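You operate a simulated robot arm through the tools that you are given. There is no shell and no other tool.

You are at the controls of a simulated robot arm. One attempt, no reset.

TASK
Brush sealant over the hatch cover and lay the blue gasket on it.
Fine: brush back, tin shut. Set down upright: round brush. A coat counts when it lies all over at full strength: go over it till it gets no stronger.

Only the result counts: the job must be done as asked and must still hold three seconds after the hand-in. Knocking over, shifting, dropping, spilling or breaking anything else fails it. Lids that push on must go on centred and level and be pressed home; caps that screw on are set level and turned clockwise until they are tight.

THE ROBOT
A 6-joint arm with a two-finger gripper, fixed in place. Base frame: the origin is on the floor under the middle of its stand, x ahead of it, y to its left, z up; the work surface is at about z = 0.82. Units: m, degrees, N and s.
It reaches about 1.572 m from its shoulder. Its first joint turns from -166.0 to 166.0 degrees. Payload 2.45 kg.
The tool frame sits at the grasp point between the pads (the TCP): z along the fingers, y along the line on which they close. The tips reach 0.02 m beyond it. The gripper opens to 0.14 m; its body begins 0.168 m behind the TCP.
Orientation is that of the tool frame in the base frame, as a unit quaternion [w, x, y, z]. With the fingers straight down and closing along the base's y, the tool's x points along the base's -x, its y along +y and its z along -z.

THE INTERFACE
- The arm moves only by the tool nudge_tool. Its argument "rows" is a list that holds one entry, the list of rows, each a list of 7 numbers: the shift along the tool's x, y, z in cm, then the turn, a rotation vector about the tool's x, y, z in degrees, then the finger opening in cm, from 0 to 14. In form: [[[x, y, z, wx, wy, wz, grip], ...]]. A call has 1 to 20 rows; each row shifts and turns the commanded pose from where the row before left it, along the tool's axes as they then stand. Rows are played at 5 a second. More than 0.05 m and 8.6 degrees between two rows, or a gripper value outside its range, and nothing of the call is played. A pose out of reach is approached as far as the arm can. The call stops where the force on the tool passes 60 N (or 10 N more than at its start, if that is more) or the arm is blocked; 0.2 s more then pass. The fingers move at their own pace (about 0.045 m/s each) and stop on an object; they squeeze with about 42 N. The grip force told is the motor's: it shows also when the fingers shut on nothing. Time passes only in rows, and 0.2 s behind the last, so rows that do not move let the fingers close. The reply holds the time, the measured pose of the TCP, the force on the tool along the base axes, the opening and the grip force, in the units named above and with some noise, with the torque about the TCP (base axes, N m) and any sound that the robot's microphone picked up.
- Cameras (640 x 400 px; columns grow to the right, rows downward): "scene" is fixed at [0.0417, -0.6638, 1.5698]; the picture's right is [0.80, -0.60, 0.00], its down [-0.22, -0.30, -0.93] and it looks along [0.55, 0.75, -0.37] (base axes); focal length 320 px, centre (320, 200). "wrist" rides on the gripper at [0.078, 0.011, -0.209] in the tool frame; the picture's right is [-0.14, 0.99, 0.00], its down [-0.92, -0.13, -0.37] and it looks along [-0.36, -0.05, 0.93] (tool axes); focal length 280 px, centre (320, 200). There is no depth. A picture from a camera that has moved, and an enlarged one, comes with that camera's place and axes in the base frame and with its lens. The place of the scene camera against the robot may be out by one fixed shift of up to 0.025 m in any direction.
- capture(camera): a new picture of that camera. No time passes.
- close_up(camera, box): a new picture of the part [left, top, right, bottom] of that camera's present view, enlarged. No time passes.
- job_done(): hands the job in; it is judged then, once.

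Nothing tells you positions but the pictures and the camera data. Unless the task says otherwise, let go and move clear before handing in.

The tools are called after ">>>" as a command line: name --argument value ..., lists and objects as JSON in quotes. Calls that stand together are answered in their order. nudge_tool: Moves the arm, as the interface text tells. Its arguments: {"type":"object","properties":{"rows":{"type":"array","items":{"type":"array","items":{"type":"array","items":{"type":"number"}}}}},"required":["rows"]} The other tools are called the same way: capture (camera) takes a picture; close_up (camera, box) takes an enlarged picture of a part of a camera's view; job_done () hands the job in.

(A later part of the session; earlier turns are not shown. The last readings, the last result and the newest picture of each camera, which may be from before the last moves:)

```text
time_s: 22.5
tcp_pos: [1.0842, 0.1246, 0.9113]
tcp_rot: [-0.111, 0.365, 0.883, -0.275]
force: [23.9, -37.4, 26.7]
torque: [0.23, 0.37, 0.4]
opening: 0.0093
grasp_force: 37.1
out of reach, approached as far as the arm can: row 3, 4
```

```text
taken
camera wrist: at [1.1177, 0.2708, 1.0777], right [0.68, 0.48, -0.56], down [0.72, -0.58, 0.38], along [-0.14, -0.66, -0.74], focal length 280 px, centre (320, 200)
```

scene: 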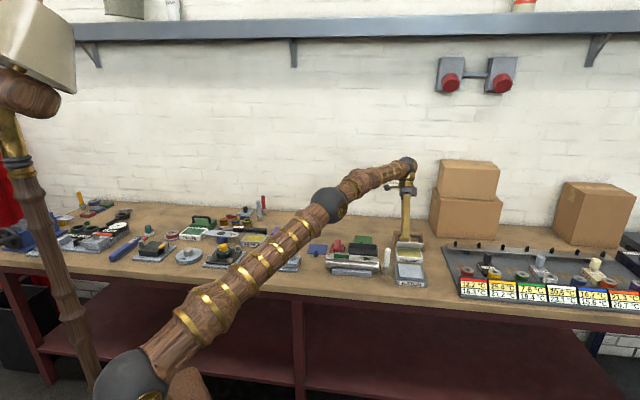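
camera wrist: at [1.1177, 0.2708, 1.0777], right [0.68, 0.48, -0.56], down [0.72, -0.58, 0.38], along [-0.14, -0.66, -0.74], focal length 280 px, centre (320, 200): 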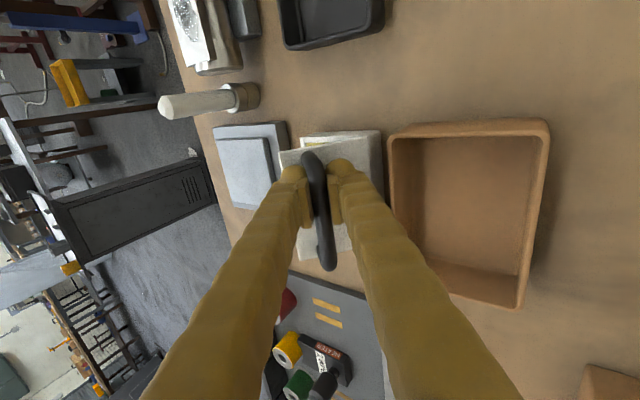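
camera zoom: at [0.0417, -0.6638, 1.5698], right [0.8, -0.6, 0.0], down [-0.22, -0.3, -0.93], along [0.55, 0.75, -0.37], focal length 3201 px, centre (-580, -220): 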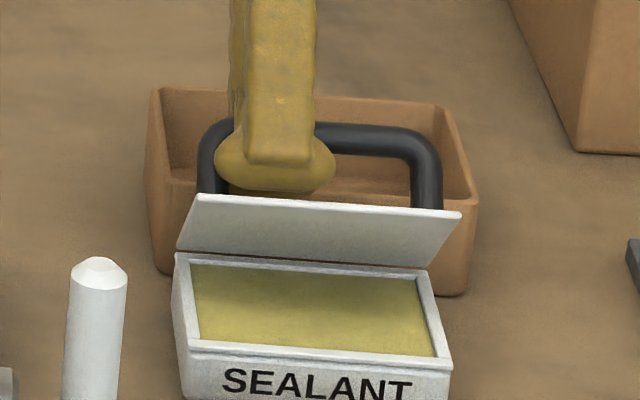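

>>> nudge_tool --rows '[[[0, 0, 0, 0, 0, 0, 2.4], [0, 0, 0, 0, 0, 0, 2.4], [0, 0, 0, 0, 0, 0, 2.4]]]'

>>> close_up --camera "scene" --box '[385, 222, 435, 262]'

>>> capture --camera "wrist"

```text
time_s: 23.3
tcp_pos: [1.0835, 0.1273, 0.9098]
tcp_rot: [-0.112, 0.364, 0.883, -0.275]
force: [0.0, -0.3, -0.1]
torque: [0.02, 0.02, 0.0]
opening: 0.0239
grasp_force: 0.1
```

```text
10.00 times, centred on (410, 242) of scene
camera zoom: at [0.0417, -0.6638, 1.5698], right [0.8, -0.6, 0.0], down [-0.22, -0.3, -0.93], along [0.55, 0.75, -0.37], focal length 3201 px, centre (-580, -220)
```

zoom: 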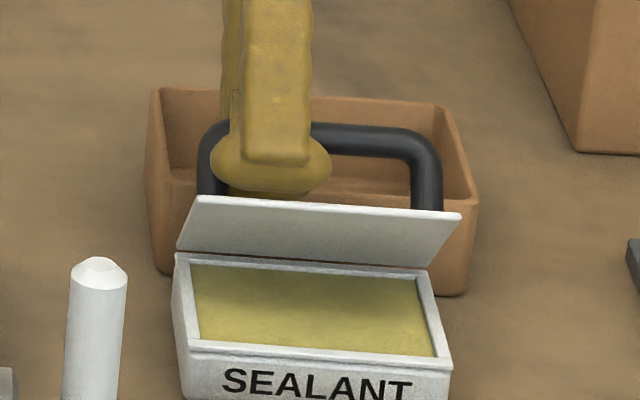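

```text
taken
camera wrist: at [1.1174, 0.2733, 1.0757], right [0.67, 0.48, -0.56], down [0.73, -0.58, 0.38], along [-0.14, -0.66, -0.74], focal length 280 px, centre (320, 200)
```

wrist: 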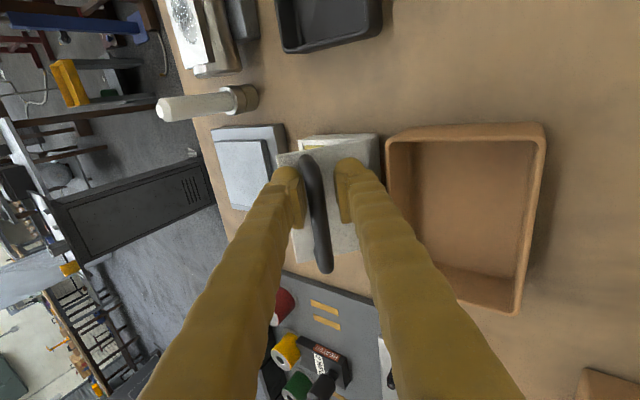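

>>> nudge_tool --rows '[[[0, -0.1, -0.05, -2.4, 0, 0, 2.4], [0, -0.1, -0.05, -2.4, 0, 0, 2.4], [0, -0.1, -0.05, -2.4, 0, 0, 2.4], [0, -0.1, 0, -2.4, 0, 0, 2.4], [0, -0.1, 0, -2.4, 0, 0, 2.4], [0, 0, 0, 0, 0, 0, 2.4]]]'

>>> close_up --camera "scene" --box '[385, 222, 435, 262]'

>>> capture --camera "wrist"

```text
time_s: 24.7
tcp_pos: [1.0805, 0.1256, 0.9135]
tcp_rot: [-0.074, 0.374, 0.907, -0.181]
force: [-0.5, 0.0, 0.5]
torque: [0.0, -0.02, 0.0]
opening: 0.024
grasp_force: 0.0
```

```text
10.00 times, centred on (410, 242) of scene
camera zoom: at [0.0417, -0.6638, 1.5698], right [0.8, -0.6, 0.0], down [-0.22, -0.3, -0.93], along [0.55, 0.75, -0.37], focal length 3201 px, centre (-580, -220)
```

zoom: 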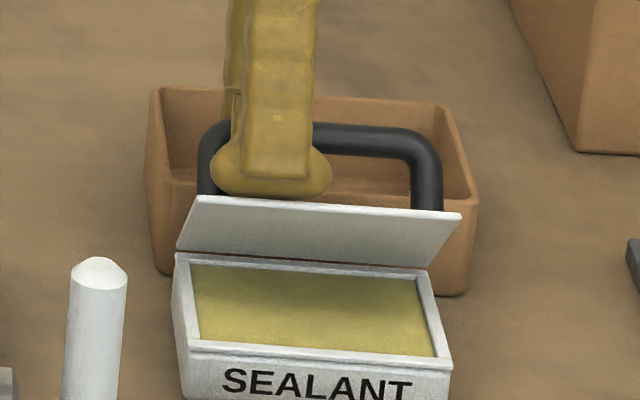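

```text
taken
camera wrist: at [1.0896, 0.2449, 1.1018], right [0.74, 0.55, -0.38], down [0.67, -0.63, 0.39], along [-0.03, -0.54, -0.84], focal length 280 px, centre (320, 200)
```

wrist: 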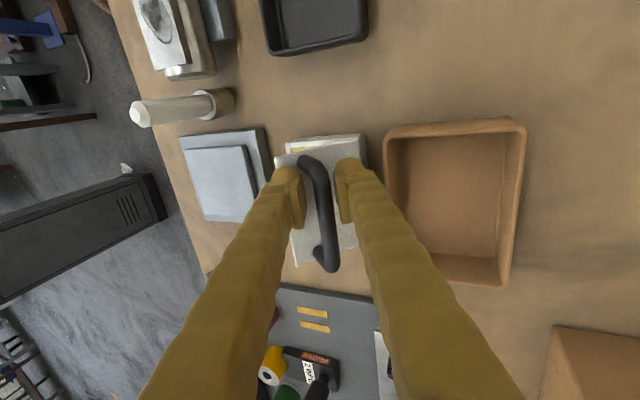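

>>> nudge_tool --rows '[[[0, -0.03, 0, -2.5, 0, 0, 2.4], [0, -0.03, 0, -2.5, 0, 0, 2.4], [0, -0.03, 0, -2.5, 0, 0, 2.4], [0, -0.03, 0, -2.5, 0, 0, 2.4], [0, -0.03, 0, -2.5, 0, 0, 2.4], [0, 0, 0, -2.5, 0, 0, 2.4], [0, 0, 0, -2.5, 0, 0, 2.4], [0, 0, 0, -2.4, 0, 0, 2.4], [0, 0, 0, -2.4, 0, 0, 2.4], [0, 0, 0, 0, 0, 0, 2.4]]]'

>>> close_up --camera "scene" --box '[385, 222, 435, 262]'

>>> capture --camera "wrist"

```text
time_s: 26.9
tcp_pos: [1.0807, 0.1223, 0.9131]
tcp_rot: [0.0, 0.382, 0.924, -0.003]
force: [0.2, -11.1, 7.8]
torque: [-0.13, 0.21, 0.32]
opening: 0.0289
grasp_force: 3.9
```

```text
10.00 times, centred on (410, 242) of scene
camera zoom: at [0.0417, -0.6638, 1.5698], right [0.8, -0.6, 0.0], down [-0.22, -0.3, -0.93], along [0.55, 0.75, -0.37], focal length 3201 px, centre (-580, -220)
```

zoom: 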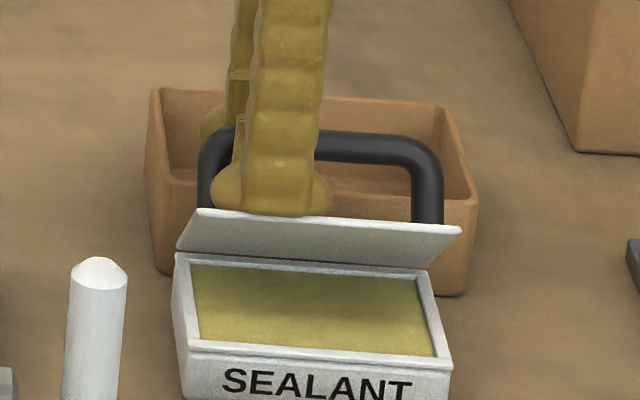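

```text
taken
camera wrist: at [1.0332, 0.1876, 1.1232], right [0.8, 0.6, -0.01], down [0.56, -0.74, 0.37], along [0.22, -0.3, -0.93], focal length 280 px, centre (320, 200)
```

wrist: 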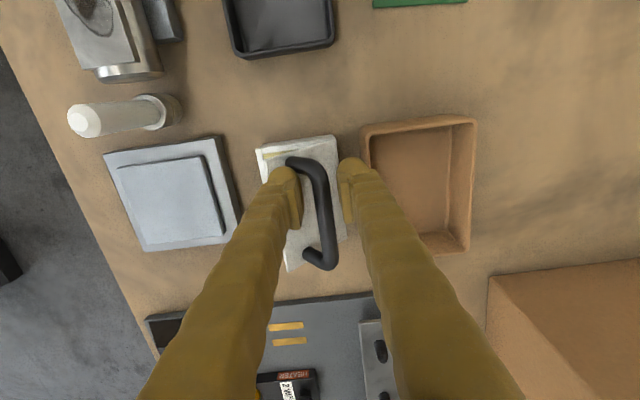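

>>> nudge_tool --rows '[[[0, 0, -0.5, 0, 0, 0, 3.2], [0, 0, -1.0, 0, 0, 0, 3.2], [0, 0, -1.5, 0, 0, 0, 3.2], [0, 0, -2, 0, 0, 0, 3.2], [0, 0, -2, 0, 0, 0, 3.2], [0, 0, 0, 0, 0, 0, 3.2]]]'

>>> close_up --camera "scene" --box '[375, 212, 445, 272]'

>>> capture --camera "wrist"

```text
time_s: 28.3
tcp_pos: [1.0819, 0.1239, 0.9841]
tcp_rot: [-0.001, 0.382, 0.924, -0.003]
force: [-0.5, -1.1, 0.2]
torque: [-0.01, 0.02, -0.02]
opening: 0.032
grasp_force: 0.0
```

```text
6.67 times, centred on (410, 242) of scene
camera zoom: at [0.0417, -0.6638, 1.5698], right [0.8, -0.6, 0.0], down [-0.22, -0.3, -0.93], along [0.55, 0.75, -0.37], focal length 2134 px, centre (-280, -80)
```

zoom: 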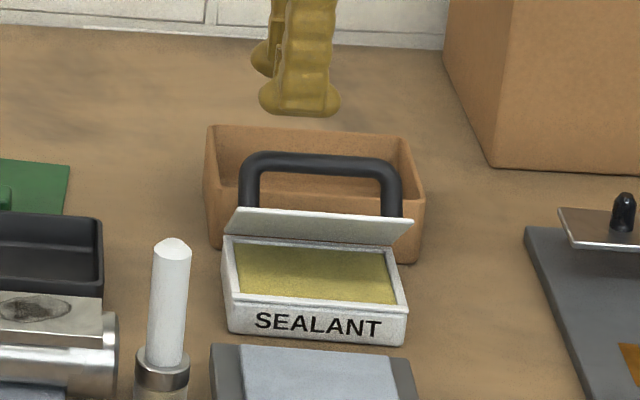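

```text
taken
camera wrist: at [1.0351, 0.1881, 1.1926], right [0.8, 0.6, -0.01], down [0.56, -0.74, 0.37], along [0.22, -0.3, -0.93], focal length 280 px, centre (320, 200)
```

wrist: 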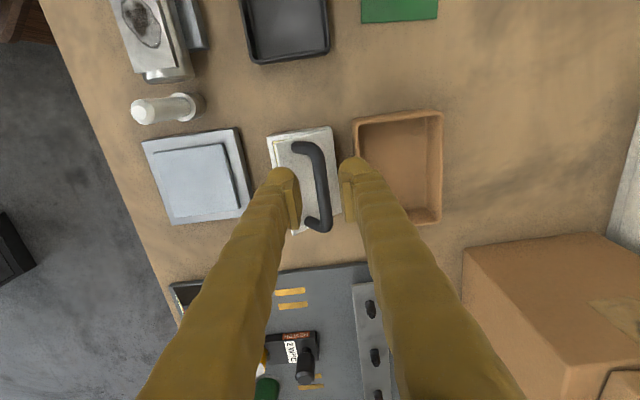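

The lid stays partly open by itself. I'll close the fingers in front of it and push its inner face back until it stands upright, so the sealant can be reached.

>>> nudge_tool --rows '[[[-0.46, -2.45, 0, 0, 0, 0, 0], [-0.46, -2.45, 0, 0, 0, 0, 0], [-0.46, -2.45, 0, 0, 0, 0, 0], [-0.46, -2.45, 0, 0, 0, 0, 0], [0, 0, 2, 0, 0, 0, 0], [0, 0, 2, 0, 0, 0, 0], [0, 0, 2, 0, 0, 0, 0], [0, 0, 2, 0, 0, 0, 0], [0, 0, 1, 0, 0, 0, 0], [0, 0, 0, 0, 0, 0, 0]]]'

>>> close_up --camera "scene" --box '[375, 212, 445, 272]'

>>> capture --camera "wrist"

```text
time_s: 30.5
tcp_pos: [1.0235, 0.0399, 0.893]
tcp_rot: [-0.001, 0.381, 0.924, -0.003]
force: [0.5, 0.3, 0.0]
torque: [-0.02, 0.0, 0.0]
opening: 0.0
grasp_force: 29.4
```

```text
6.67 times, centred on (410, 242) of scene
camera zoom: at [0.0417, -0.6638, 1.5698], right [0.8, -0.6, 0.0], down [-0.22, -0.3, -0.93], along [0.55, 0.75, -0.37], focal length 2134 px, centre (-280, -80)
```

zoom: 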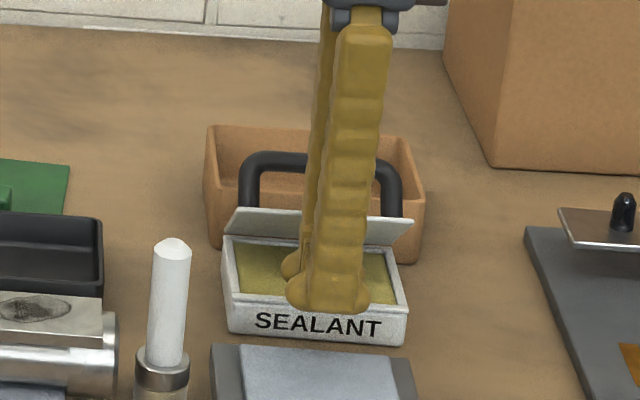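

```text
taken
camera wrist: at [0.9768, 0.1053, 1.1029], right [0.8, 0.6, -0.01], down [0.56, -0.74, 0.37], along [0.22, -0.3, -0.93], focal length 280 px, centre (320, 200)
```

wrist: 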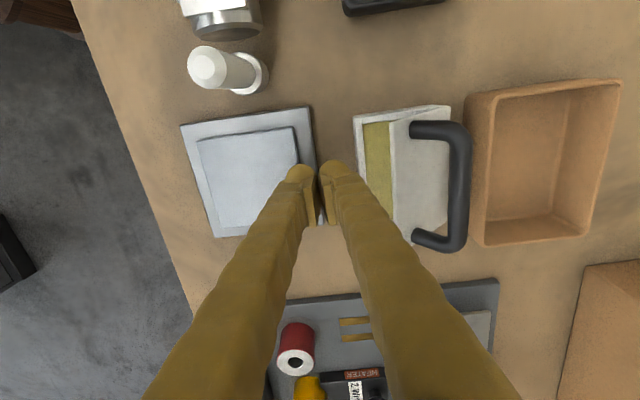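

>>> nudge_tool --rows '[[[0, 0.8, 0, 0, 0, 0, 0], [0, 0.8, 0, 0, 0, 0, 0], [0, 0.8, 0, 0, 0, 0, 0], [0, 0.8, 0, 0, 0, 0, 0], [0, 0.8, 0, 0, 0, 0, 0], [0, 0.8, 0, 0, 0, 0, 0], [0, 0.8, 0, 0, 0, 0, 0], [0, 0, 0, 0, 0, 0, 0]]]'

>>> close_up --camera "scene" --box '[375, 212, 445, 272]'

>>> capture --camera "wrist"

```text
time_s: 32.3
tcp_pos: [1.064, 0.0815, 0.8924]
tcp_rot: [-0.002, 0.382, 0.924, -0.003]
force: [0.4, -0.8, 0.8]
torque: [-0.01, 0.01, 0.01]
opening: 0.0
grasp_force: 29.1
```

```text
6.67 times, centred on (410, 242) of scene
camera zoom: at [0.0417, -0.6638, 1.5698], right [0.8, -0.6, 0.0], down [-0.22, -0.3, -0.93], along [0.55, 0.75, -0.37], focal length 2134 px, centre (-280, -80)
```

zoom: 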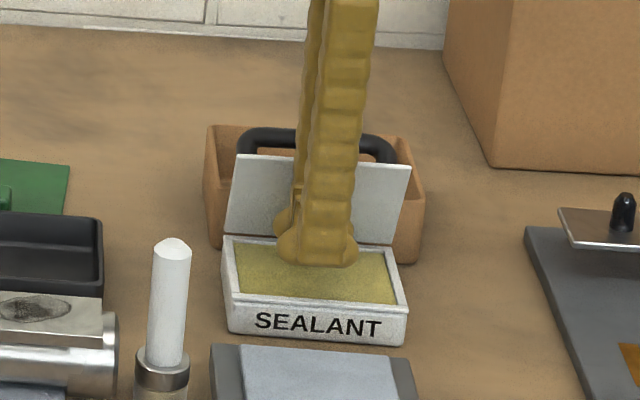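

```text
taken
camera wrist: at [1.0167, 0.1451, 1.1019], right [0.8, 0.6, -0.01], down [0.56, -0.74, 0.37], along [0.22, -0.3, -0.93], focal length 280 px, centre (320, 200)
```

wrist: 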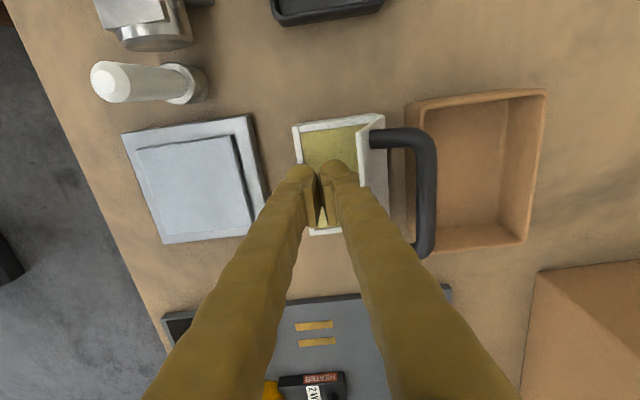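

>>> nudge_tool --rows '[[[0, 0.6, 0, 0, 0, 0, 0], [0, 0.6, 0, 0, 0, 0, 0], [0, 0.6, 0, 0, 0, 0, 0], [0, 0.6, 0, 0, 0, 0, 0], [0, 0, 0, 0, 0, 0, 0]]]'

>>> close_up --camera "scene" --box '[375, 212, 445, 272]'

>>> capture --camera "wrist"

```text
time_s: 33.5
tcp_pos: [1.0792, 0.0969, 0.8927]
tcp_rot: [-0.002, 0.382, 0.924, -0.003]
force: [-0.7, 0.0, 0.1]
torque: [-0.04, 0.03, -0.02]
opening: 0.0
grasp_force: 29.6
```

```text
6.67 times, centred on (410, 242) of scene
camera zoom: at [0.0417, -0.6638, 1.5698], right [0.8, -0.6, 0.0], down [-0.22, -0.3, -0.93], along [0.55, 0.75, -0.37], focal length 2134 px, centre (-280, -80)
```

zoom: 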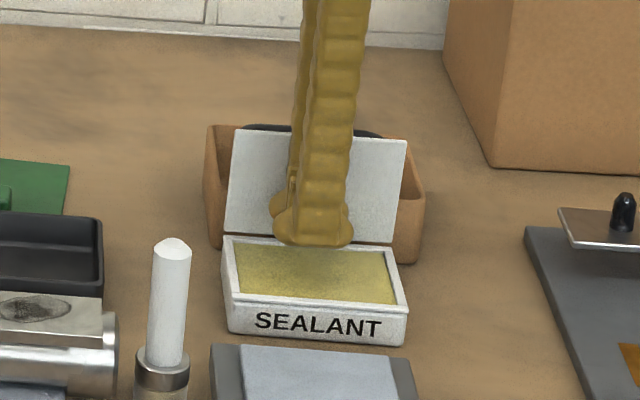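

```text
taken
camera wrist: at [1.0334, 0.1624, 1.102], right [0.8, 0.6, -0.01], down [0.56, -0.74, 0.37], along [0.22, -0.3, -0.93], focal length 280 px, centre (320, 200)
```

wrist: 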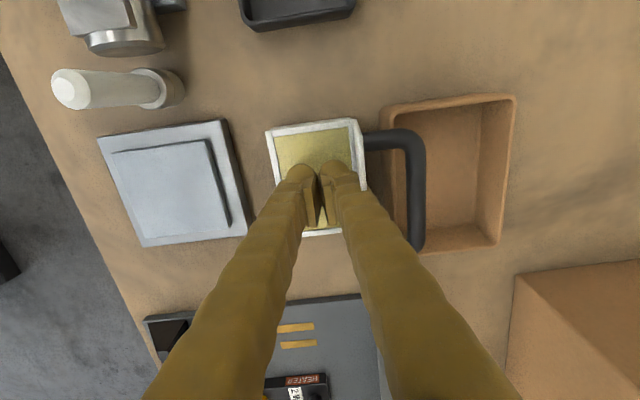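

>>> nudge_tool --rows '[[[0, 0.25, 0, 0, 0, 0, 0], [0, 0.25, 0, 0, 0, 0, 0], [0, 0, 0, 0, 0, 0, 0], [0, -1, -0.5, 0, 0, 0, 0], [0, -2, -2, 0, 0, 0, 0], [0, -1, -4, 0, 0, 0, 0], [0, 0, -4, 0, 0, 0, 0], [0, 0, -3, 0, 0, 0, 4], [0, 0, 0, 0, 0, 0, 4]]]'

>>> close_up --camera "scene" --box '[360, 212, 450, 292]'

>>> capture --camera "wrist"

```text
time_s: 35.5
tcp_pos: [1.0559, 0.0731, 1.0274]
tcp_rot: [-0.002, 0.382, 0.924, -0.003]
force: [0.5, 0.7, -0.1]
torque: [0.02, -0.02, 0.02]
opening: 0.0403
grasp_force: 0.0
```

```text
5.00 times, centred on (405, 252) of scene
camera zoom: at [0.0417, -0.6638, 1.5698], right [0.8, -0.6, 0.0], down [-0.22, -0.3, -0.93], along [0.55, 0.75, -0.37], focal length 1601 px, centre (-105, -60)
```

zoom: 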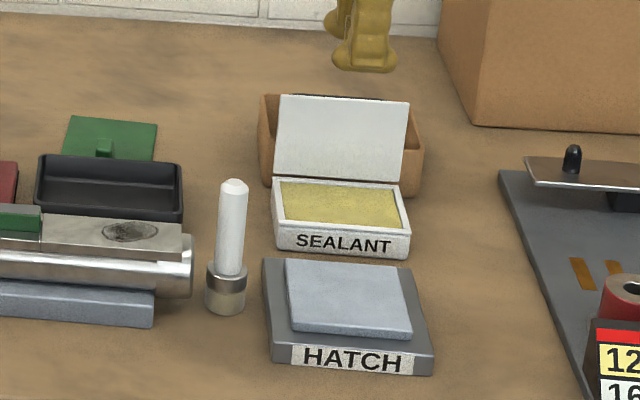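

```text
taken
camera wrist: at [1.0089, 0.1378, 1.2362], right [0.8, 0.6, -0.01], down [0.56, -0.74, 0.37], along [0.22, -0.3, -0.93], focal length 280 px, centre (320, 200)
```

wrist: 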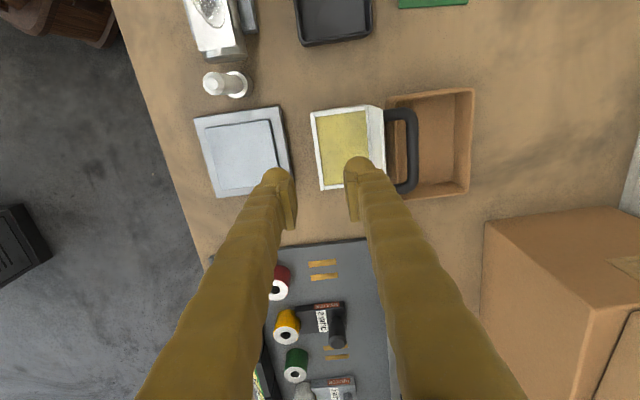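

>>> close_up --camera "wrist" --box '[170, 40, 310, 130]'

>>> close_up --camera "scene" --box '[370, 240, 410, 280]'

```text
4.44 times, centred on (240, 85) of wrist
camera zoom: at [1.0089, 0.1378, 1.2362], right [0.8, 0.6, -0.01], down [0.56, -0.74, 0.37], along [0.22, -0.3, -0.93], focal length 1246 px, centre (676, 711)
```

zoom: 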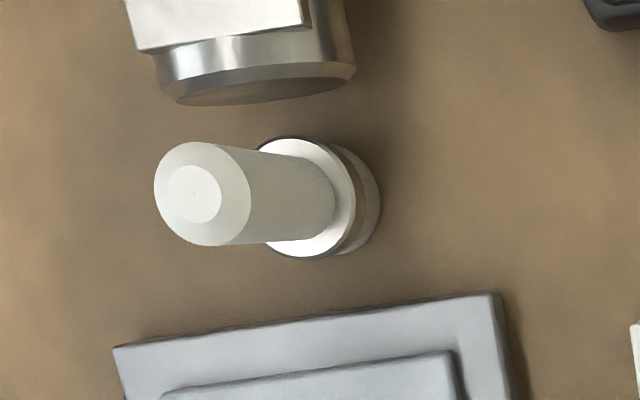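

```text
10.00 times, centred on (390, 260) of scene
camera zoom: at [0.0417, -0.6638, 1.5698], right [0.8, -0.6, 0.0], down [-0.22, -0.3, -0.93], along [0.55, 0.75, -0.37], focal length 3201 px, centre (-380, -400)
```

zoom: 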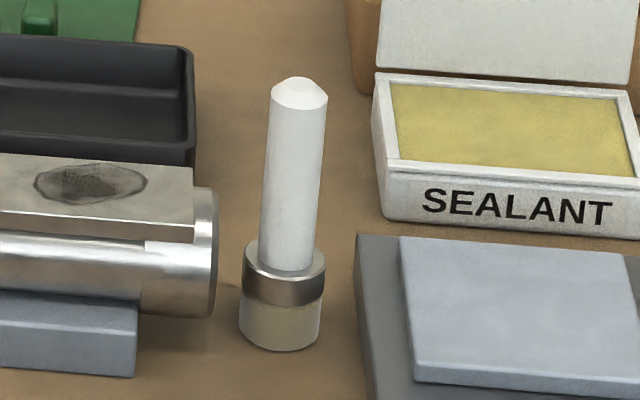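

The sealant tin is open and its lid stays up. The white round brush stands at about (0.919, 0.0765) with its top at z ≈ 0.928, so I'll move above it with the fingers partly open.

>>> nudge_tool --rows '[[[2.47, -2.35, 0, 0, 0, 0, 5], [2.47, -2.35, 0, 0, 0, 0, 5], [2.47, -2.35, 0, 0, 0, 0, 5], [2.47, -2.35, 0, 0, 0, 0, 5], [0, 0, 1.5, 0, 0, 0, 5], [0, 0, 0, 0, 0, 0, 5]]]'

>>> capture --camera "wrist"

>>> close_up --camera "wrist" --box '[240, 120, 400, 240]'

>>> close_up --camera "scene" --box '[350, 212, 430, 292]'

```text
time_s: 36.9
tcp_pos: [0.9203, 0.0749, 1.0161]
tcp_rot: [-0.002, 0.382, 0.924, -0.003]
force: [0.5, 0.4, -0.5]
torque: [-0.02, 0.0, -0.02]
opening: 0.05
grasp_force: 0.1
```

```text
taken
camera wrist: at [0.8726, 0.1398, 1.2239], right [0.8, 0.6, -0.01], down [0.56, -0.74, 0.37], along [0.22, -0.3, -0.93], focal length 280 px, centre (320, 200)
```

wrist: 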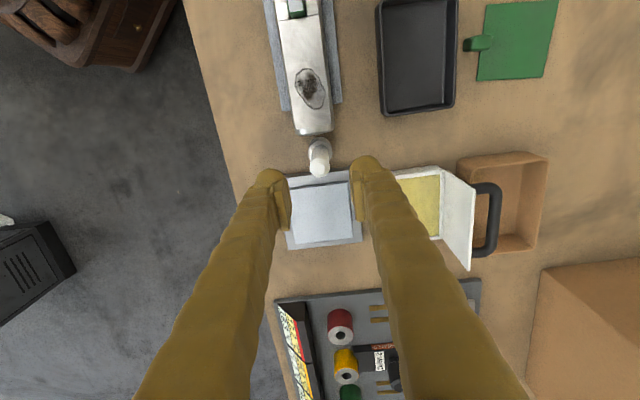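

```text
3.33 times, centred on (320, 180) of wrist
camera zoom: at [0.8726, 0.1398, 1.2239], right [0.8, 0.6, -0.01], down [0.56, -0.74, 0.37], along [0.22, -0.3, -0.93], focal length 935 px, centre (320, 267)
```

zoom: 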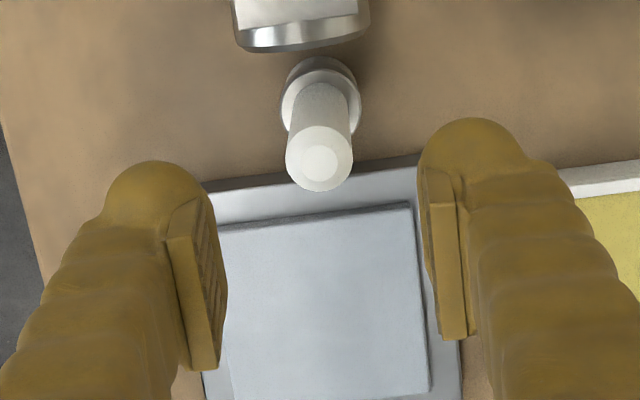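

```text
5.00 times, centred on (390, 252) of scene
camera zoom: at [0.0417, -0.6638, 1.5698], right [0.8, -0.6, 0.0], down [-0.22, -0.3, -0.93], along [0.55, 0.75, -0.37], focal length 1601 px, centre (-30, -60)
```

zoom: 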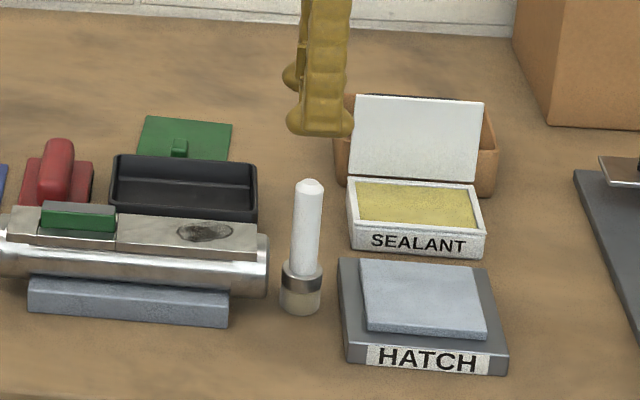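

>>> nudge_tool --rows '[[[0, 0, 2, -0.4, 0, 0, 5], [0, 0, 2, 0, 0, 0, 5], [0, 0, 2, 0, 0, 0, 5], [0, 0, 2, 0, 0, 0, 5], [0, 0, 1.5, 0, 0, 0, 5], [0, 0, 1.1, 0, 0, 0, 5], [0, 0, 0, 0, 0, 0, 5]]]'

>>> close_up --camera "wrist" --box '[240, 120, 400, 240]'

>>> close_up --camera "scene" --box '[360, 222, 420, 282]'

```text
time_s: 38.5
tcp_pos: [0.9183, 0.0765, 0.9101]
tcp_rot: [0.0, 0.382, 0.924, 0.0]
force: [0.7, -0.1, -0.5]
torque: [-0.03, 0.02, 0.0]
opening: 0.0499
grasp_force: 0.0
```

```text
3.33 times, centred on (320, 180) of wrist
camera zoom: at [0.8714, 0.1405, 1.1186], right [0.8, 0.6, 0.0], down [0.56, -0.74, 0.37], along [0.22, -0.29, -0.93], focal length 935 px, centre (320, 267)
```

zoom: 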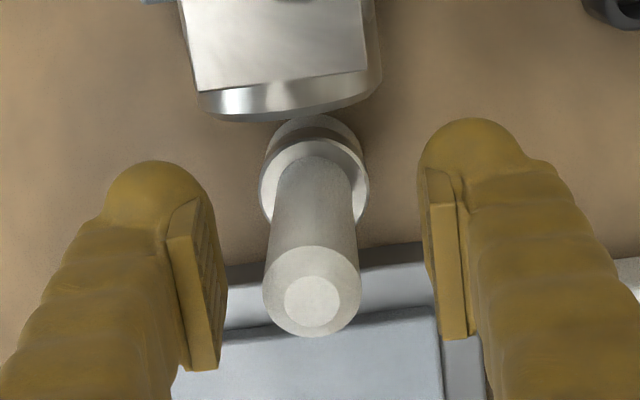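

```text
6.67 times, centred on (390, 252) of scene
camera zoom: at [0.0417, -0.6638, 1.5698], right [0.8, -0.6, 0.0], down [-0.22, -0.3, -0.93], along [0.55, 0.75, -0.37], focal length 2134 px, centre (-147, -147)
```

zoom: 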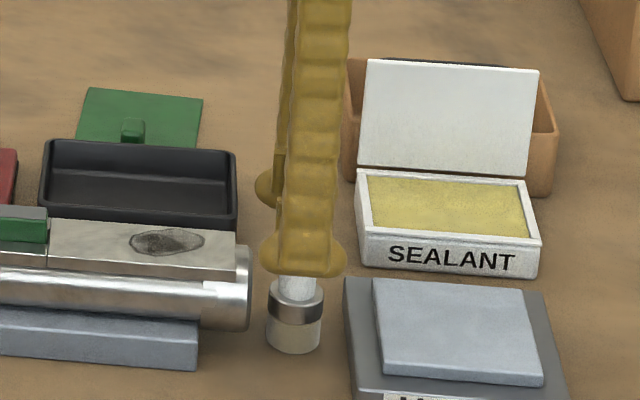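

>>> nudge_tool --rows '[[[-0.25, -0.2, 0, 0, 0, 0, 5], [0, 0, 0, 0, 0, 0, 3.2], [0, 0, 0, 0, 0, 0, 3.2], [0, 0, 0, 0, 0, 0, 3.2]]]'

>>> close_up --camera "wrist" --box '[240, 120, 400, 240]'

```text
time_s: 39.5
tcp_pos: [0.9189, 0.0738, 0.9101]
tcp_rot: [0.0, 0.382, 0.924, 0.0]
force: [-0.4, -0.1, 0.6]
torque: [-0.01, 0.03, 0.01]
opening: 0.0319
grasp_force: 0.1
```

```text
3.33 times, centred on (320, 180) of wrist
camera zoom: at [0.8716, 0.1374, 1.1188], right [0.8, 0.6, 0.0], down [0.56, -0.74, 0.37], along [0.22, -0.29, -0.93], focal length 935 px, centre (320, 267)
```

zoom: 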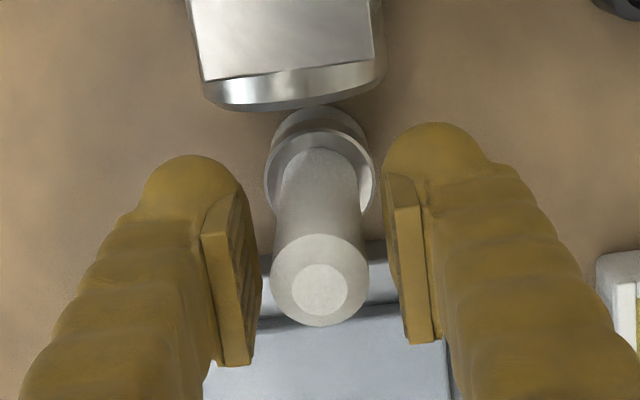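

>>> nudge_tool --rows '[[[0, 0, 0, 0, 0, 0, 1], [0, 0, 0, 0, 0, 0, 1], [0, 0, 0, 0, 0, 0, 1], [0, 0, 0, 0, 0, 0, 1]]]'

>>> close_up --camera "scene" --box '[360, 222, 420, 282]'

```text
time_s: 40.5
tcp_pos: [0.9197, 0.0739, 0.9098]
tcp_rot: [-0.001, 0.382, 0.924, 0.0]
force: [-0.2, 1.1, -0.1]
torque: [-0.03, 0.0, 0.06]
opening: 0.0194
grasp_force: 41.9
```

```text
6.67 times, centred on (390, 252) of scene
camera zoom: at [0.0417, -0.6638, 1.5698], right [0.8, -0.6, 0.0], down [-0.22, -0.3, -0.93], along [0.55, 0.75, -0.37], focal length 2134 px, centre (-147, -147)
```

zoom: 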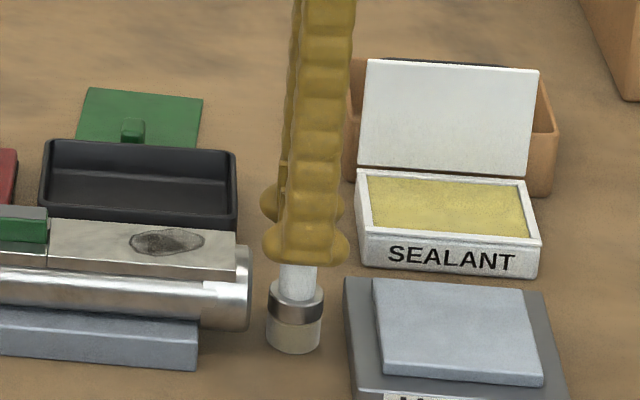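

The brush is held firmly by its handle. I'll lift it and carry it over the sealant tin, staying in front of the raised lid.

>>> nudge_tool --rows '[[[0, 0, -0.5, 0, 0, 0, 1], [0, 0, -1.5, 0, 0, 0, 1], [0, 0, -2, 0, 0, 0, 1], [0, 0, -2, 0, 0, 0, 1], [0, 0, -2, 0, 0, 0, 1], [-2.0, 2.2, 0, 0, 0, 0, 1], [-2.0, 2.2, 0, 0, 0, 0, 1], [-2.0, 2.2, 0, 0, 0, 0, 1], [-2.0, 2.2, 0, 0, 0, 0, 1], [-1.8, 2.2, 0, 0, 0, 0, 1], [0, 0, 0, 0, 0, 0, 1]]]'

>>> capture --camera "wrist"

>>> close_up --camera "wrist" --box '[240, 100, 420, 240]'

>>> close_up --camera "scene" --box '[360, 212, 440, 292]'

```text
time_s: 42.9
tcp_pos: [1.0655, 0.0832, 0.989]
tcp_rot: [0.001, 0.382, 0.924, 0.001]
force: [0.2, -0.2, -1.3]
torque: [0.0, 0.0, -0.03]
opening: 0.0195
grasp_force: 42.3
```

```text
taken
camera wrist: at [1.018, 0.1459, 1.1985], right [0.8, 0.6, 0.0], down [0.56, -0.74, 0.37], along [0.22, -0.29, -0.93], focal length 280 px, centre (320, 200)
```

wrist: 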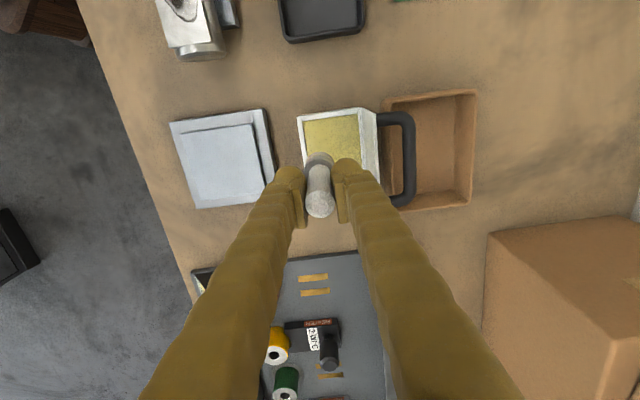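

```text
2.86 times, centred on (330, 170) of wrist
camera zoom: at [1.018, 0.1459, 1.1985], right [0.8, 0.6, 0.0], down [0.56, -0.74, 0.37], along [0.22, -0.29, -0.93], focal length 801 px, centre (291, 286)
```

zoom: 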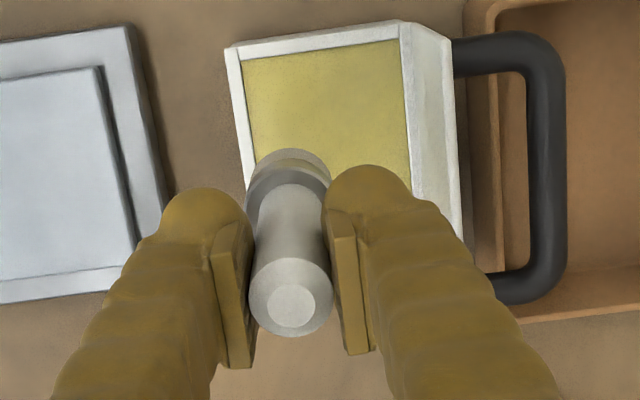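

```text
5.00 times, centred on (400, 252) of scene
camera zoom: at [0.0417, -0.6638, 1.5698], right [0.8, -0.6, 0.0], down [-0.22, -0.3, -0.93], along [0.55, 0.75, -0.37], focal length 1601 px, centre (-80, -60)
```

zoom: 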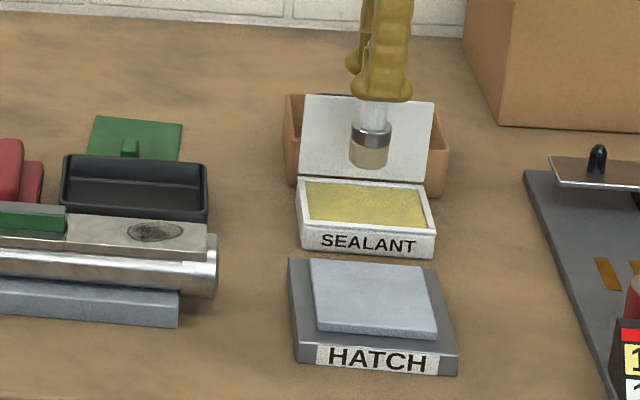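

>>> nudge_tool --rows '[[[0, 0.5, 0, 0, 0, 0, 1], [0, 0.5, 0, 0, 0, 0, 1], [0, 0, 1.5, 0, 0, 0, 1], [0, 0, 1.5, 0, 0, 0, 1], [0, 0, 1.5, 0, 0, 0, 1], [0, 0, 1.5, 0, 0, 0, 1], [0, 0, 0.4, 0, 0, 0, 1], [0, 0, 0, 0, 0, 0, 1]]]'

>>> close_up --camera "wrist" --box '[240, 100, 420, 240]'

>>> close_up --camera "scene" --box '[380, 222, 440, 272]'

```text
time_s: 44.7
tcp_pos: [1.0747, 0.0887, 0.9249]
tcp_rot: [0.002, 0.382, 0.924, 0.001]
force: [0.0, -0.7, 32.7]
torque: [-0.11, -0.11, 0.05]
opening: 0.0193
grasp_force: 41.9
```

```text
2.86 times, centred on (330, 170) of wrist
camera zoom: at [1.0259, 0.1522, 1.1342], right [0.8, 0.6, 0.0], down [0.56, -0.74, 0.37], along [0.23, -0.29, -0.93], focal length 801 px, centre (291, 286)
```

zoom: 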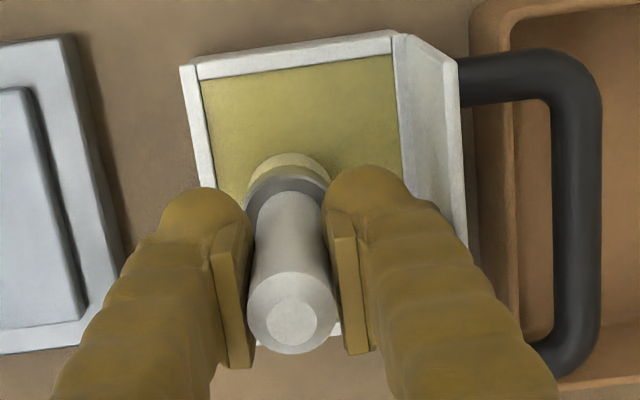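

```text
8.00 times, centred on (410, 247) of scene
camera zoom: at [0.0417, -0.6638, 1.5698], right [0.8, -0.6, 0.0], down [-0.22, -0.3, -0.93], along [0.55, 0.75, -0.37], focal length 2561 px, centre (-400, -176)
```

zoom: 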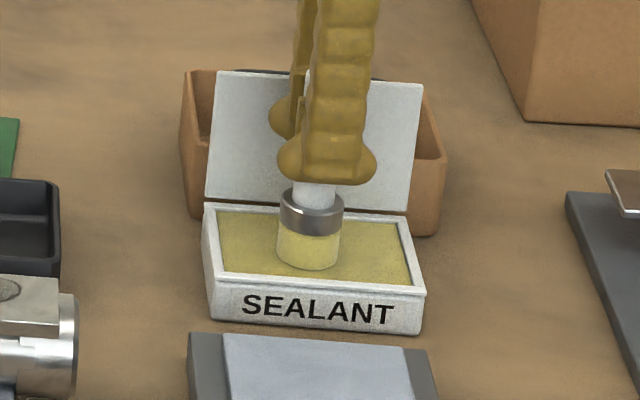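

The bristles touched the sealant and turned yellow, so the brush is loaded. I'll lift it and check the bristles before going to the hatch.

>>> nudge_tool --rows '[[[0, 0, 0, 0, 0, 0, 1], [0, 0, -1, 0, 0, 0, 1], [0, 0, -2, 0, 0, 0, 1], [0, 0, -2, 0, 0, 0, 1], [0, 0, -1, 0, 0, 0, 1], [0, 0, 0, 0, 0, 0, 1]]]'

>>> close_up --camera "scene" --box '[380, 212, 440, 262]'

>>> close_up --camera "wrist" --box '[170, 80, 350, 240]'

```text
time_s: 46.1
tcp_pos: [1.0725, 0.0892, 0.9861]
tcp_rot: [0.0, 0.382, 0.924, 0.0]
force: [-0.1, -0.6, -0.4]
torque: [-0.01, -0.02, 0.0]
opening: 0.0193
grasp_force: 41.5
```

```text
8.00 times, centred on (410, 237) of scene
camera zoom: at [0.0417, -0.6638, 1.5698], right [0.8, -0.6, 0.0], down [-0.22, -0.3, -0.93], along [0.55, 0.75, -0.37], focal length 2561 px, centre (-400, -96)
```

zoom: 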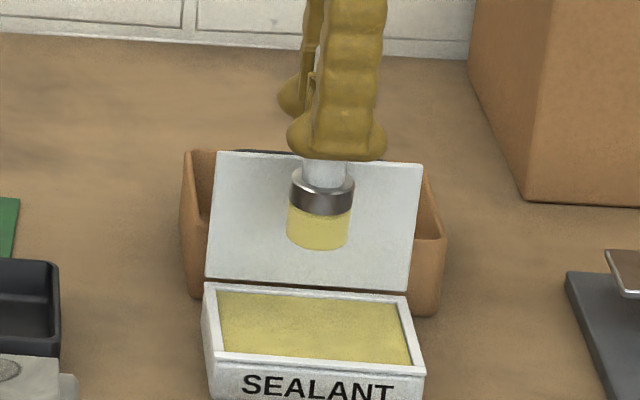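

```text
2.50 times, centred on (260, 160) of wrist
camera zoom: at [1.0254, 0.1527, 1.1949], right [0.8, 0.6, 0.0], down [0.56, -0.74, 0.37], along [0.22, -0.29, -0.93], focal length 701 px, centre (470, 300)
```

zoom: 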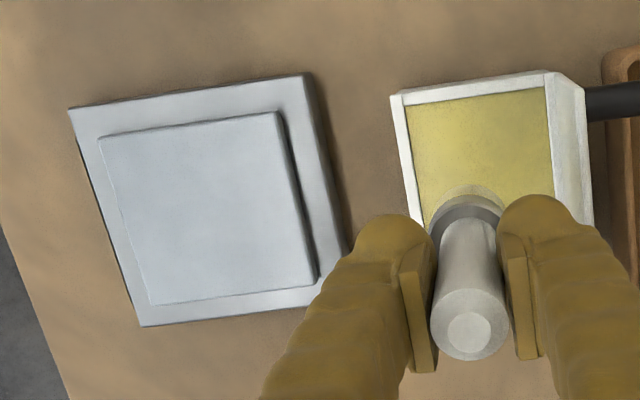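

>>> nudge_tool --rows '[[[1.0, -2.5, 0, 0, 0, 0, 1], [1.0, -2.5, 0, 0, 0, 0, 1], [1.0, -2.5, 0, 0, 0, 0, 1], [0.93, -2.5, 0, 0, 0, 0, 1], [0, 0, 1.5, 0, 0, 0, 1], [0, 0, 1.5, 0, 0, 0, 1], [0, 0, 1.0, 0, 0, 0, 1], [0, 0, 0, 0, 0, 0, 1]]]'

>>> close_up --camera "scene" --box '[380, 232, 440, 292]'

```text
time_s: 47.9
tcp_pos: [0.9767, 0.0461, 0.9443]
tcp_rot: [0.0, 0.383, 0.924, 0.0]
force: [-0.2, 0.5, -1.0]
torque: [-0.01, 0.0, 0.01]
opening: 0.0196
grasp_force: 42.0
```

```text
6.67 times, centred on (410, 262) of scene
camera zoom: at [0.0417, -0.6638, 1.5698], right [0.8, -0.6, 0.0], down [-0.22, -0.3, -0.93], along [0.55, 0.75, -0.37], focal length 2134 px, centre (-280, -213)
```

zoom: 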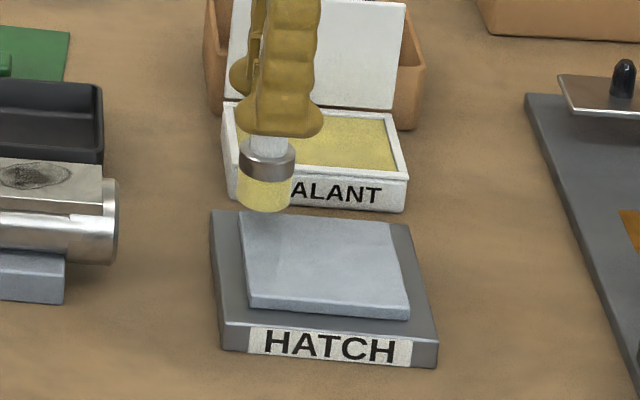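

>>> nudge_tool --rows '[[[0, 0, 0.3, 0, 0, 0, 1], [0, 0, 0.3, 0, 0, 0, 1], [0, 0, 0.2, 0, 0, 0, 1], [0, 0, 0, 0, 0, 0, 1]]]'

```text
time_s: 48.9
tcp_pos: [0.9757, 0.0457, 0.9357]
tcp_rot: [0.0, 0.382, 0.924, 0.0]
force: [-0.8, 0.2, -0.7]
torque: [0.03, -0.01, 0.02]
opening: 0.0193
grasp_force: 42.1
```

>>> nudge_tool --rows '[[[0, 0, 0.15, 0, 0, 0, 1], [0, 0, 0.15, 0, 0, 0, 1], [0, 0, 0, 0, 0, 0, 1]]]'

>>> close_up --camera "scene" --box '[380, 232, 440, 292]'

```text
time_s: 49.7
tcp_pos: [0.9761, 0.0457, 0.9339]
tcp_rot: [0.0, 0.382, 0.924, 0.0]
force: [-0.2, 0.3, -0.9]
torque: [0.05, -0.02, 0.02]
opening: 0.0197
grasp_force: 42.2
```

```text
6.67 times, centred on (410, 262) of scene
camera zoom: at [0.0417, -0.6638, 1.5698], right [0.8, -0.6, 0.0], down [-0.22, -0.3, -0.93], along [0.55, 0.75, -0.37], focal length 2134 px, centre (-280, -213)
```

zoom: 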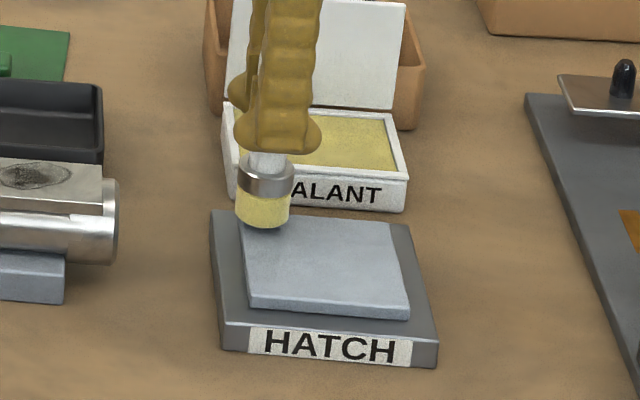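

>>> nudge_tool --rows '[[[0, 0, 0.15, 0, 0, 0, 1], [0, 0, 0.15, 0, 0, 0, 1], [0, 0, 0, 0, 0, 0, 1]]]'

```text
time_s: 50.5
tcp_pos: [0.9758, 0.0463, 0.9309]
tcp_rot: [0.001, 0.382, 0.924, -0.001]
force: [0.1, 0.3, -0.4]
torque: [0.04, 0.01, -0.03]
opening: 0.0192
grasp_force: 42.3
```

>>> nudge_tool --rows '[[[0, 0, 0.1, 0, 0, 0, 1], [0, 0, 0.1, 0, 0, 0, 1], [0, 0, 0.1, 0, 0, 0, 1], [0, 0, 0, 0, 0, 0, 1]]]'

>>> close_up --camera "scene" --box '[380, 232, 440, 292]'

```text
time_s: 51.5
tcp_pos: [0.9764, 0.0465, 0.9297]
tcp_rot: [0.001, 0.382, 0.924, 0.0]
force: [-0.9, 0.7, 27.8]
torque: [0.07, 0.06, 0.02]
opening: 0.0193
grasp_force: 41.9
```

```text
6.67 times, centred on (410, 262) of scene
camera zoom: at [0.0417, -0.6638, 1.5698], right [0.8, -0.6, 0.0], down [-0.22, -0.3, -0.93], along [0.55, 0.75, -0.37], focal length 2134 px, centre (-280, -213)
```

zoom: 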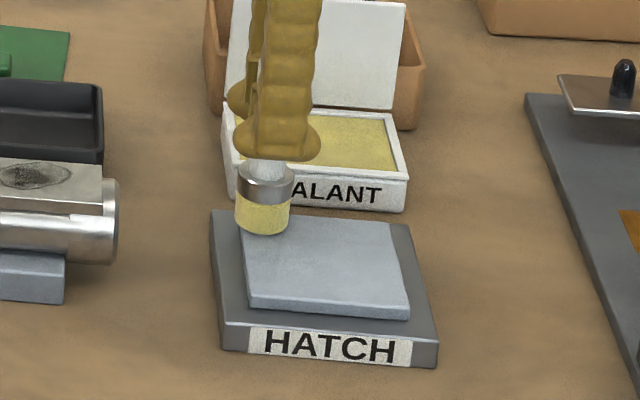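

>>> nudge_tool --rows '[[[0, 0, -0.08, 0, 0, 0, 1], [0, 0, 0, 0, 0, 0, 1]]]'

```text
time_s: 52.1
tcp_pos: [0.9754, 0.0456, 0.9279]
tcp_rot: [0.001, 0.382, 0.924, 0.0]
force: [1.9, 1.2, 31.7]
torque: [-0.04, -0.11, 0.01]
opening: 0.0195
grasp_force: 41.8
```

>>> nudge_tool --rows '[[[0, 0, -0.1, 0, 0, 0, 1], [0, 0, 0, 0, 0, 0, 1], [0, 0, 0, 0, 0, 0, 1]]]'

```text
time_s: 52.9
tcp_pos: [0.9761, 0.046, 0.9275]
tcp_rot: [0.001, 0.382, 0.924, 0.0]
force: [3.4, -1.8, 10.7]
torque: [-0.29, -0.19, 0.05]
opening: 0.0193
grasp_force: 41.6
```

>>> nudge_tool --rows '[[[-0.8, 0, 0, 0, 0, 0, 1], [-0.8, 0, 0, 0, 0, 0, 1], [-0.8, 0, 0, 0, 0, 0, 1], [-0.8, 0, 0, 0, 0, 0, 1], [0, 0, 0, 0, 0, 0, 1]]]'

>>> close_up --camera "scene" --box '[380, 232, 440, 292]'

>>> capture --camera "wrist"

```text
time_s: 54.1
tcp_pos: [0.9979, 0.0227, 0.928]
tcp_rot: [0.002, 0.382, 0.924, 0.001]
force: [-0.5, 0.7, 7.8]
torque: [0.12, 0.01, 0.04]
opening: 0.0193
grasp_force: 42.0
```

```text
6.67 times, centred on (410, 262) of scene
camera zoom: at [0.0417, -0.6638, 1.5698], right [0.8, -0.6, 0.0], down [-0.22, -0.3, -0.93], along [0.55, 0.75, -0.37], focal length 2134 px, centre (-280, -213)
```

zoom: 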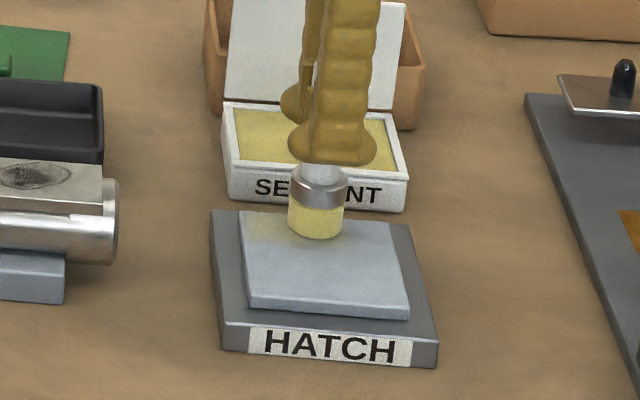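

```text
taken
camera wrist: at [0.9502, 0.087, 1.1377], right [0.8, 0.6, 0.0], down [0.56, -0.74, 0.37], along [0.22, -0.29, -0.93], focal length 280 px, centre (320, 200)
```

wrist: 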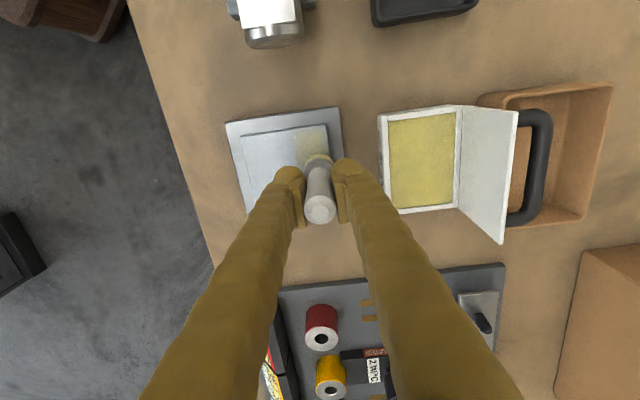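

The coat shows as a faint yellow tint where I've brushed. I'll go over the whole plate in overlapping lines.

>>> nudge_tool --rows '[[[-0.8, 0, 0, 0, 0, 0, 1], [-0.8, 0, 0, 0, 0, 0, 1], [-0.8, 0, 0, 0, 0, 0, 1], [-0.8, 0, 0, 0, 0, 0, 1], [0, -0.8, 0, 0, 0, 0, 1], [0, -0.8, 0, 0, 0, 0, 1], [0.8, 0, 0, 0, 0, 0, 1], [0.8, 0, 0, 0, 0, 0, 1], [0.8, 0, 0, 0, 0, 0, 1], [0.8, 0, 0, 0, 0, 0, 1], [0.8, 0, 0, 0, 0, 0, 1], [0.8, 0, 0, 0, 0, 0, 1], [0.8, 0, 0, 0, 0, 0, 1], [0.8, 0, 0, 0, 0, 0, 1], [0, 0, 0, 0, 0, 0, 1]]]'

>>> close_up --camera "scene" --box '[380, 232, 440, 292]'

```text
time_s: 57.3
tcp_pos: [0.9638, 0.0342, 0.9287]
tcp_rot: [0.0, 0.382, 0.924, 0.001]
force: [-0.1, -0.1, -1.2]
torque: [0.01, 0.01, -0.01]
opening: 0.0194
grasp_force: 41.8
```

```text
6.67 times, centred on (410, 262) of scene
camera zoom: at [0.0417, -0.6638, 1.5698], right [0.8, -0.6, 0.0], down [-0.22, -0.3, -0.93], along [0.55, 0.75, -0.37], focal length 2134 px, centre (-280, -213)
```

zoom: 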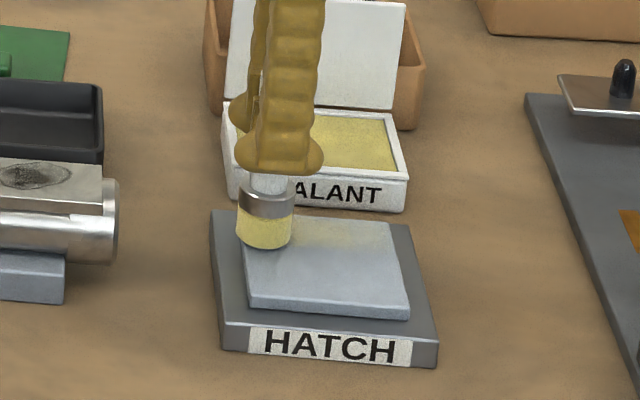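

>>> nudge_tool --rows '[[[0, 0, 0.1, 0, 0, 0, 1], [0, 0, 0, 0, 0, 0, 1], [0, 0, 0, 0, 0, 0, 1]]]'

```text
time_s: 58.1
tcp_pos: [0.9638, 0.0358, 0.9291]
tcp_rot: [0.001, 0.382, 0.924, 0.0]
force: [0.4, -0.6, 2.6]
torque: [-0.04, 0.01, -0.02]
opening: 0.0196
grasp_force: 41.7
```

>>> nudge_tool --rows '[[[0, 0, 0.1, 0, 0, 0, 1], [0, 0, 0, 0, 0, 0, 1], [0, 0, 0, 0, 0, 0, 1]]]'

```text
time_s: 58.9
tcp_pos: [0.9645, 0.0356, 0.9288]
tcp_rot: [0.001, 0.381, 0.924, 0.0]
force: [-4.2, 2.0, 29.5]
torque: [0.17, 0.21, -0.02]
opening: 0.0193
grasp_force: 42.2
```

>>> nudge_tool --rows '[[[-0.8, 0, -0.03, 0, 0, 0, 1], [-0.8, 0, 0, 0, 0, 0, 1], [-0.8, 0, 0, 0, 0, 0, 1], [-0.8, 0, 0, 0, 0, 0, 1], [-0.8, 0, 0, 0, 0, 0, 1], [-0.8, 0, 0, 0, 0, 0, 1], [-0.8, 0, 0, 0, 0, 0, 1], [-0.8, 0, 0, 0, 0, 0, 1], [0, 0, 0, 0, 0, 0, 1]]]'

>>> close_up --camera "scene" --box '[380, 232, 440, 292]'

```text
time_s: 60.9
tcp_pos: [1.0107, -0.0093, 0.9286]
tcp_rot: [0.001, 0.381, 0.924, 0.0]
force: [-5.1, 2.7, 17.7]
torque: [0.12, 0.18, 0.03]
opening: 0.0196
grasp_force: 41.8
```

```text
6.67 times, centred on (410, 262) of scene
camera zoom: at [0.0417, -0.6638, 1.5698], right [0.8, -0.6, 0.0], down [-0.22, -0.3, -0.93], along [0.55, 0.75, -0.37], focal length 2134 px, centre (-280, -213)
```

zoom: 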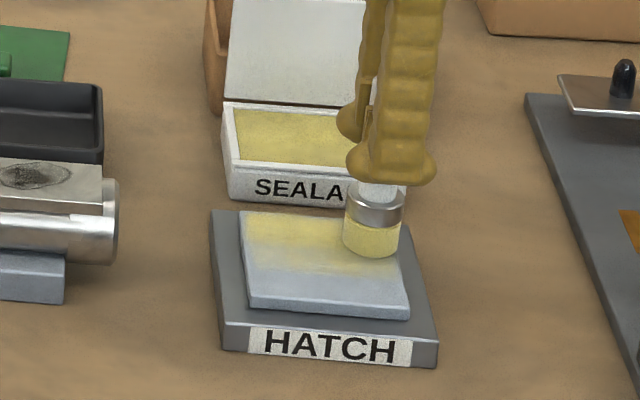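

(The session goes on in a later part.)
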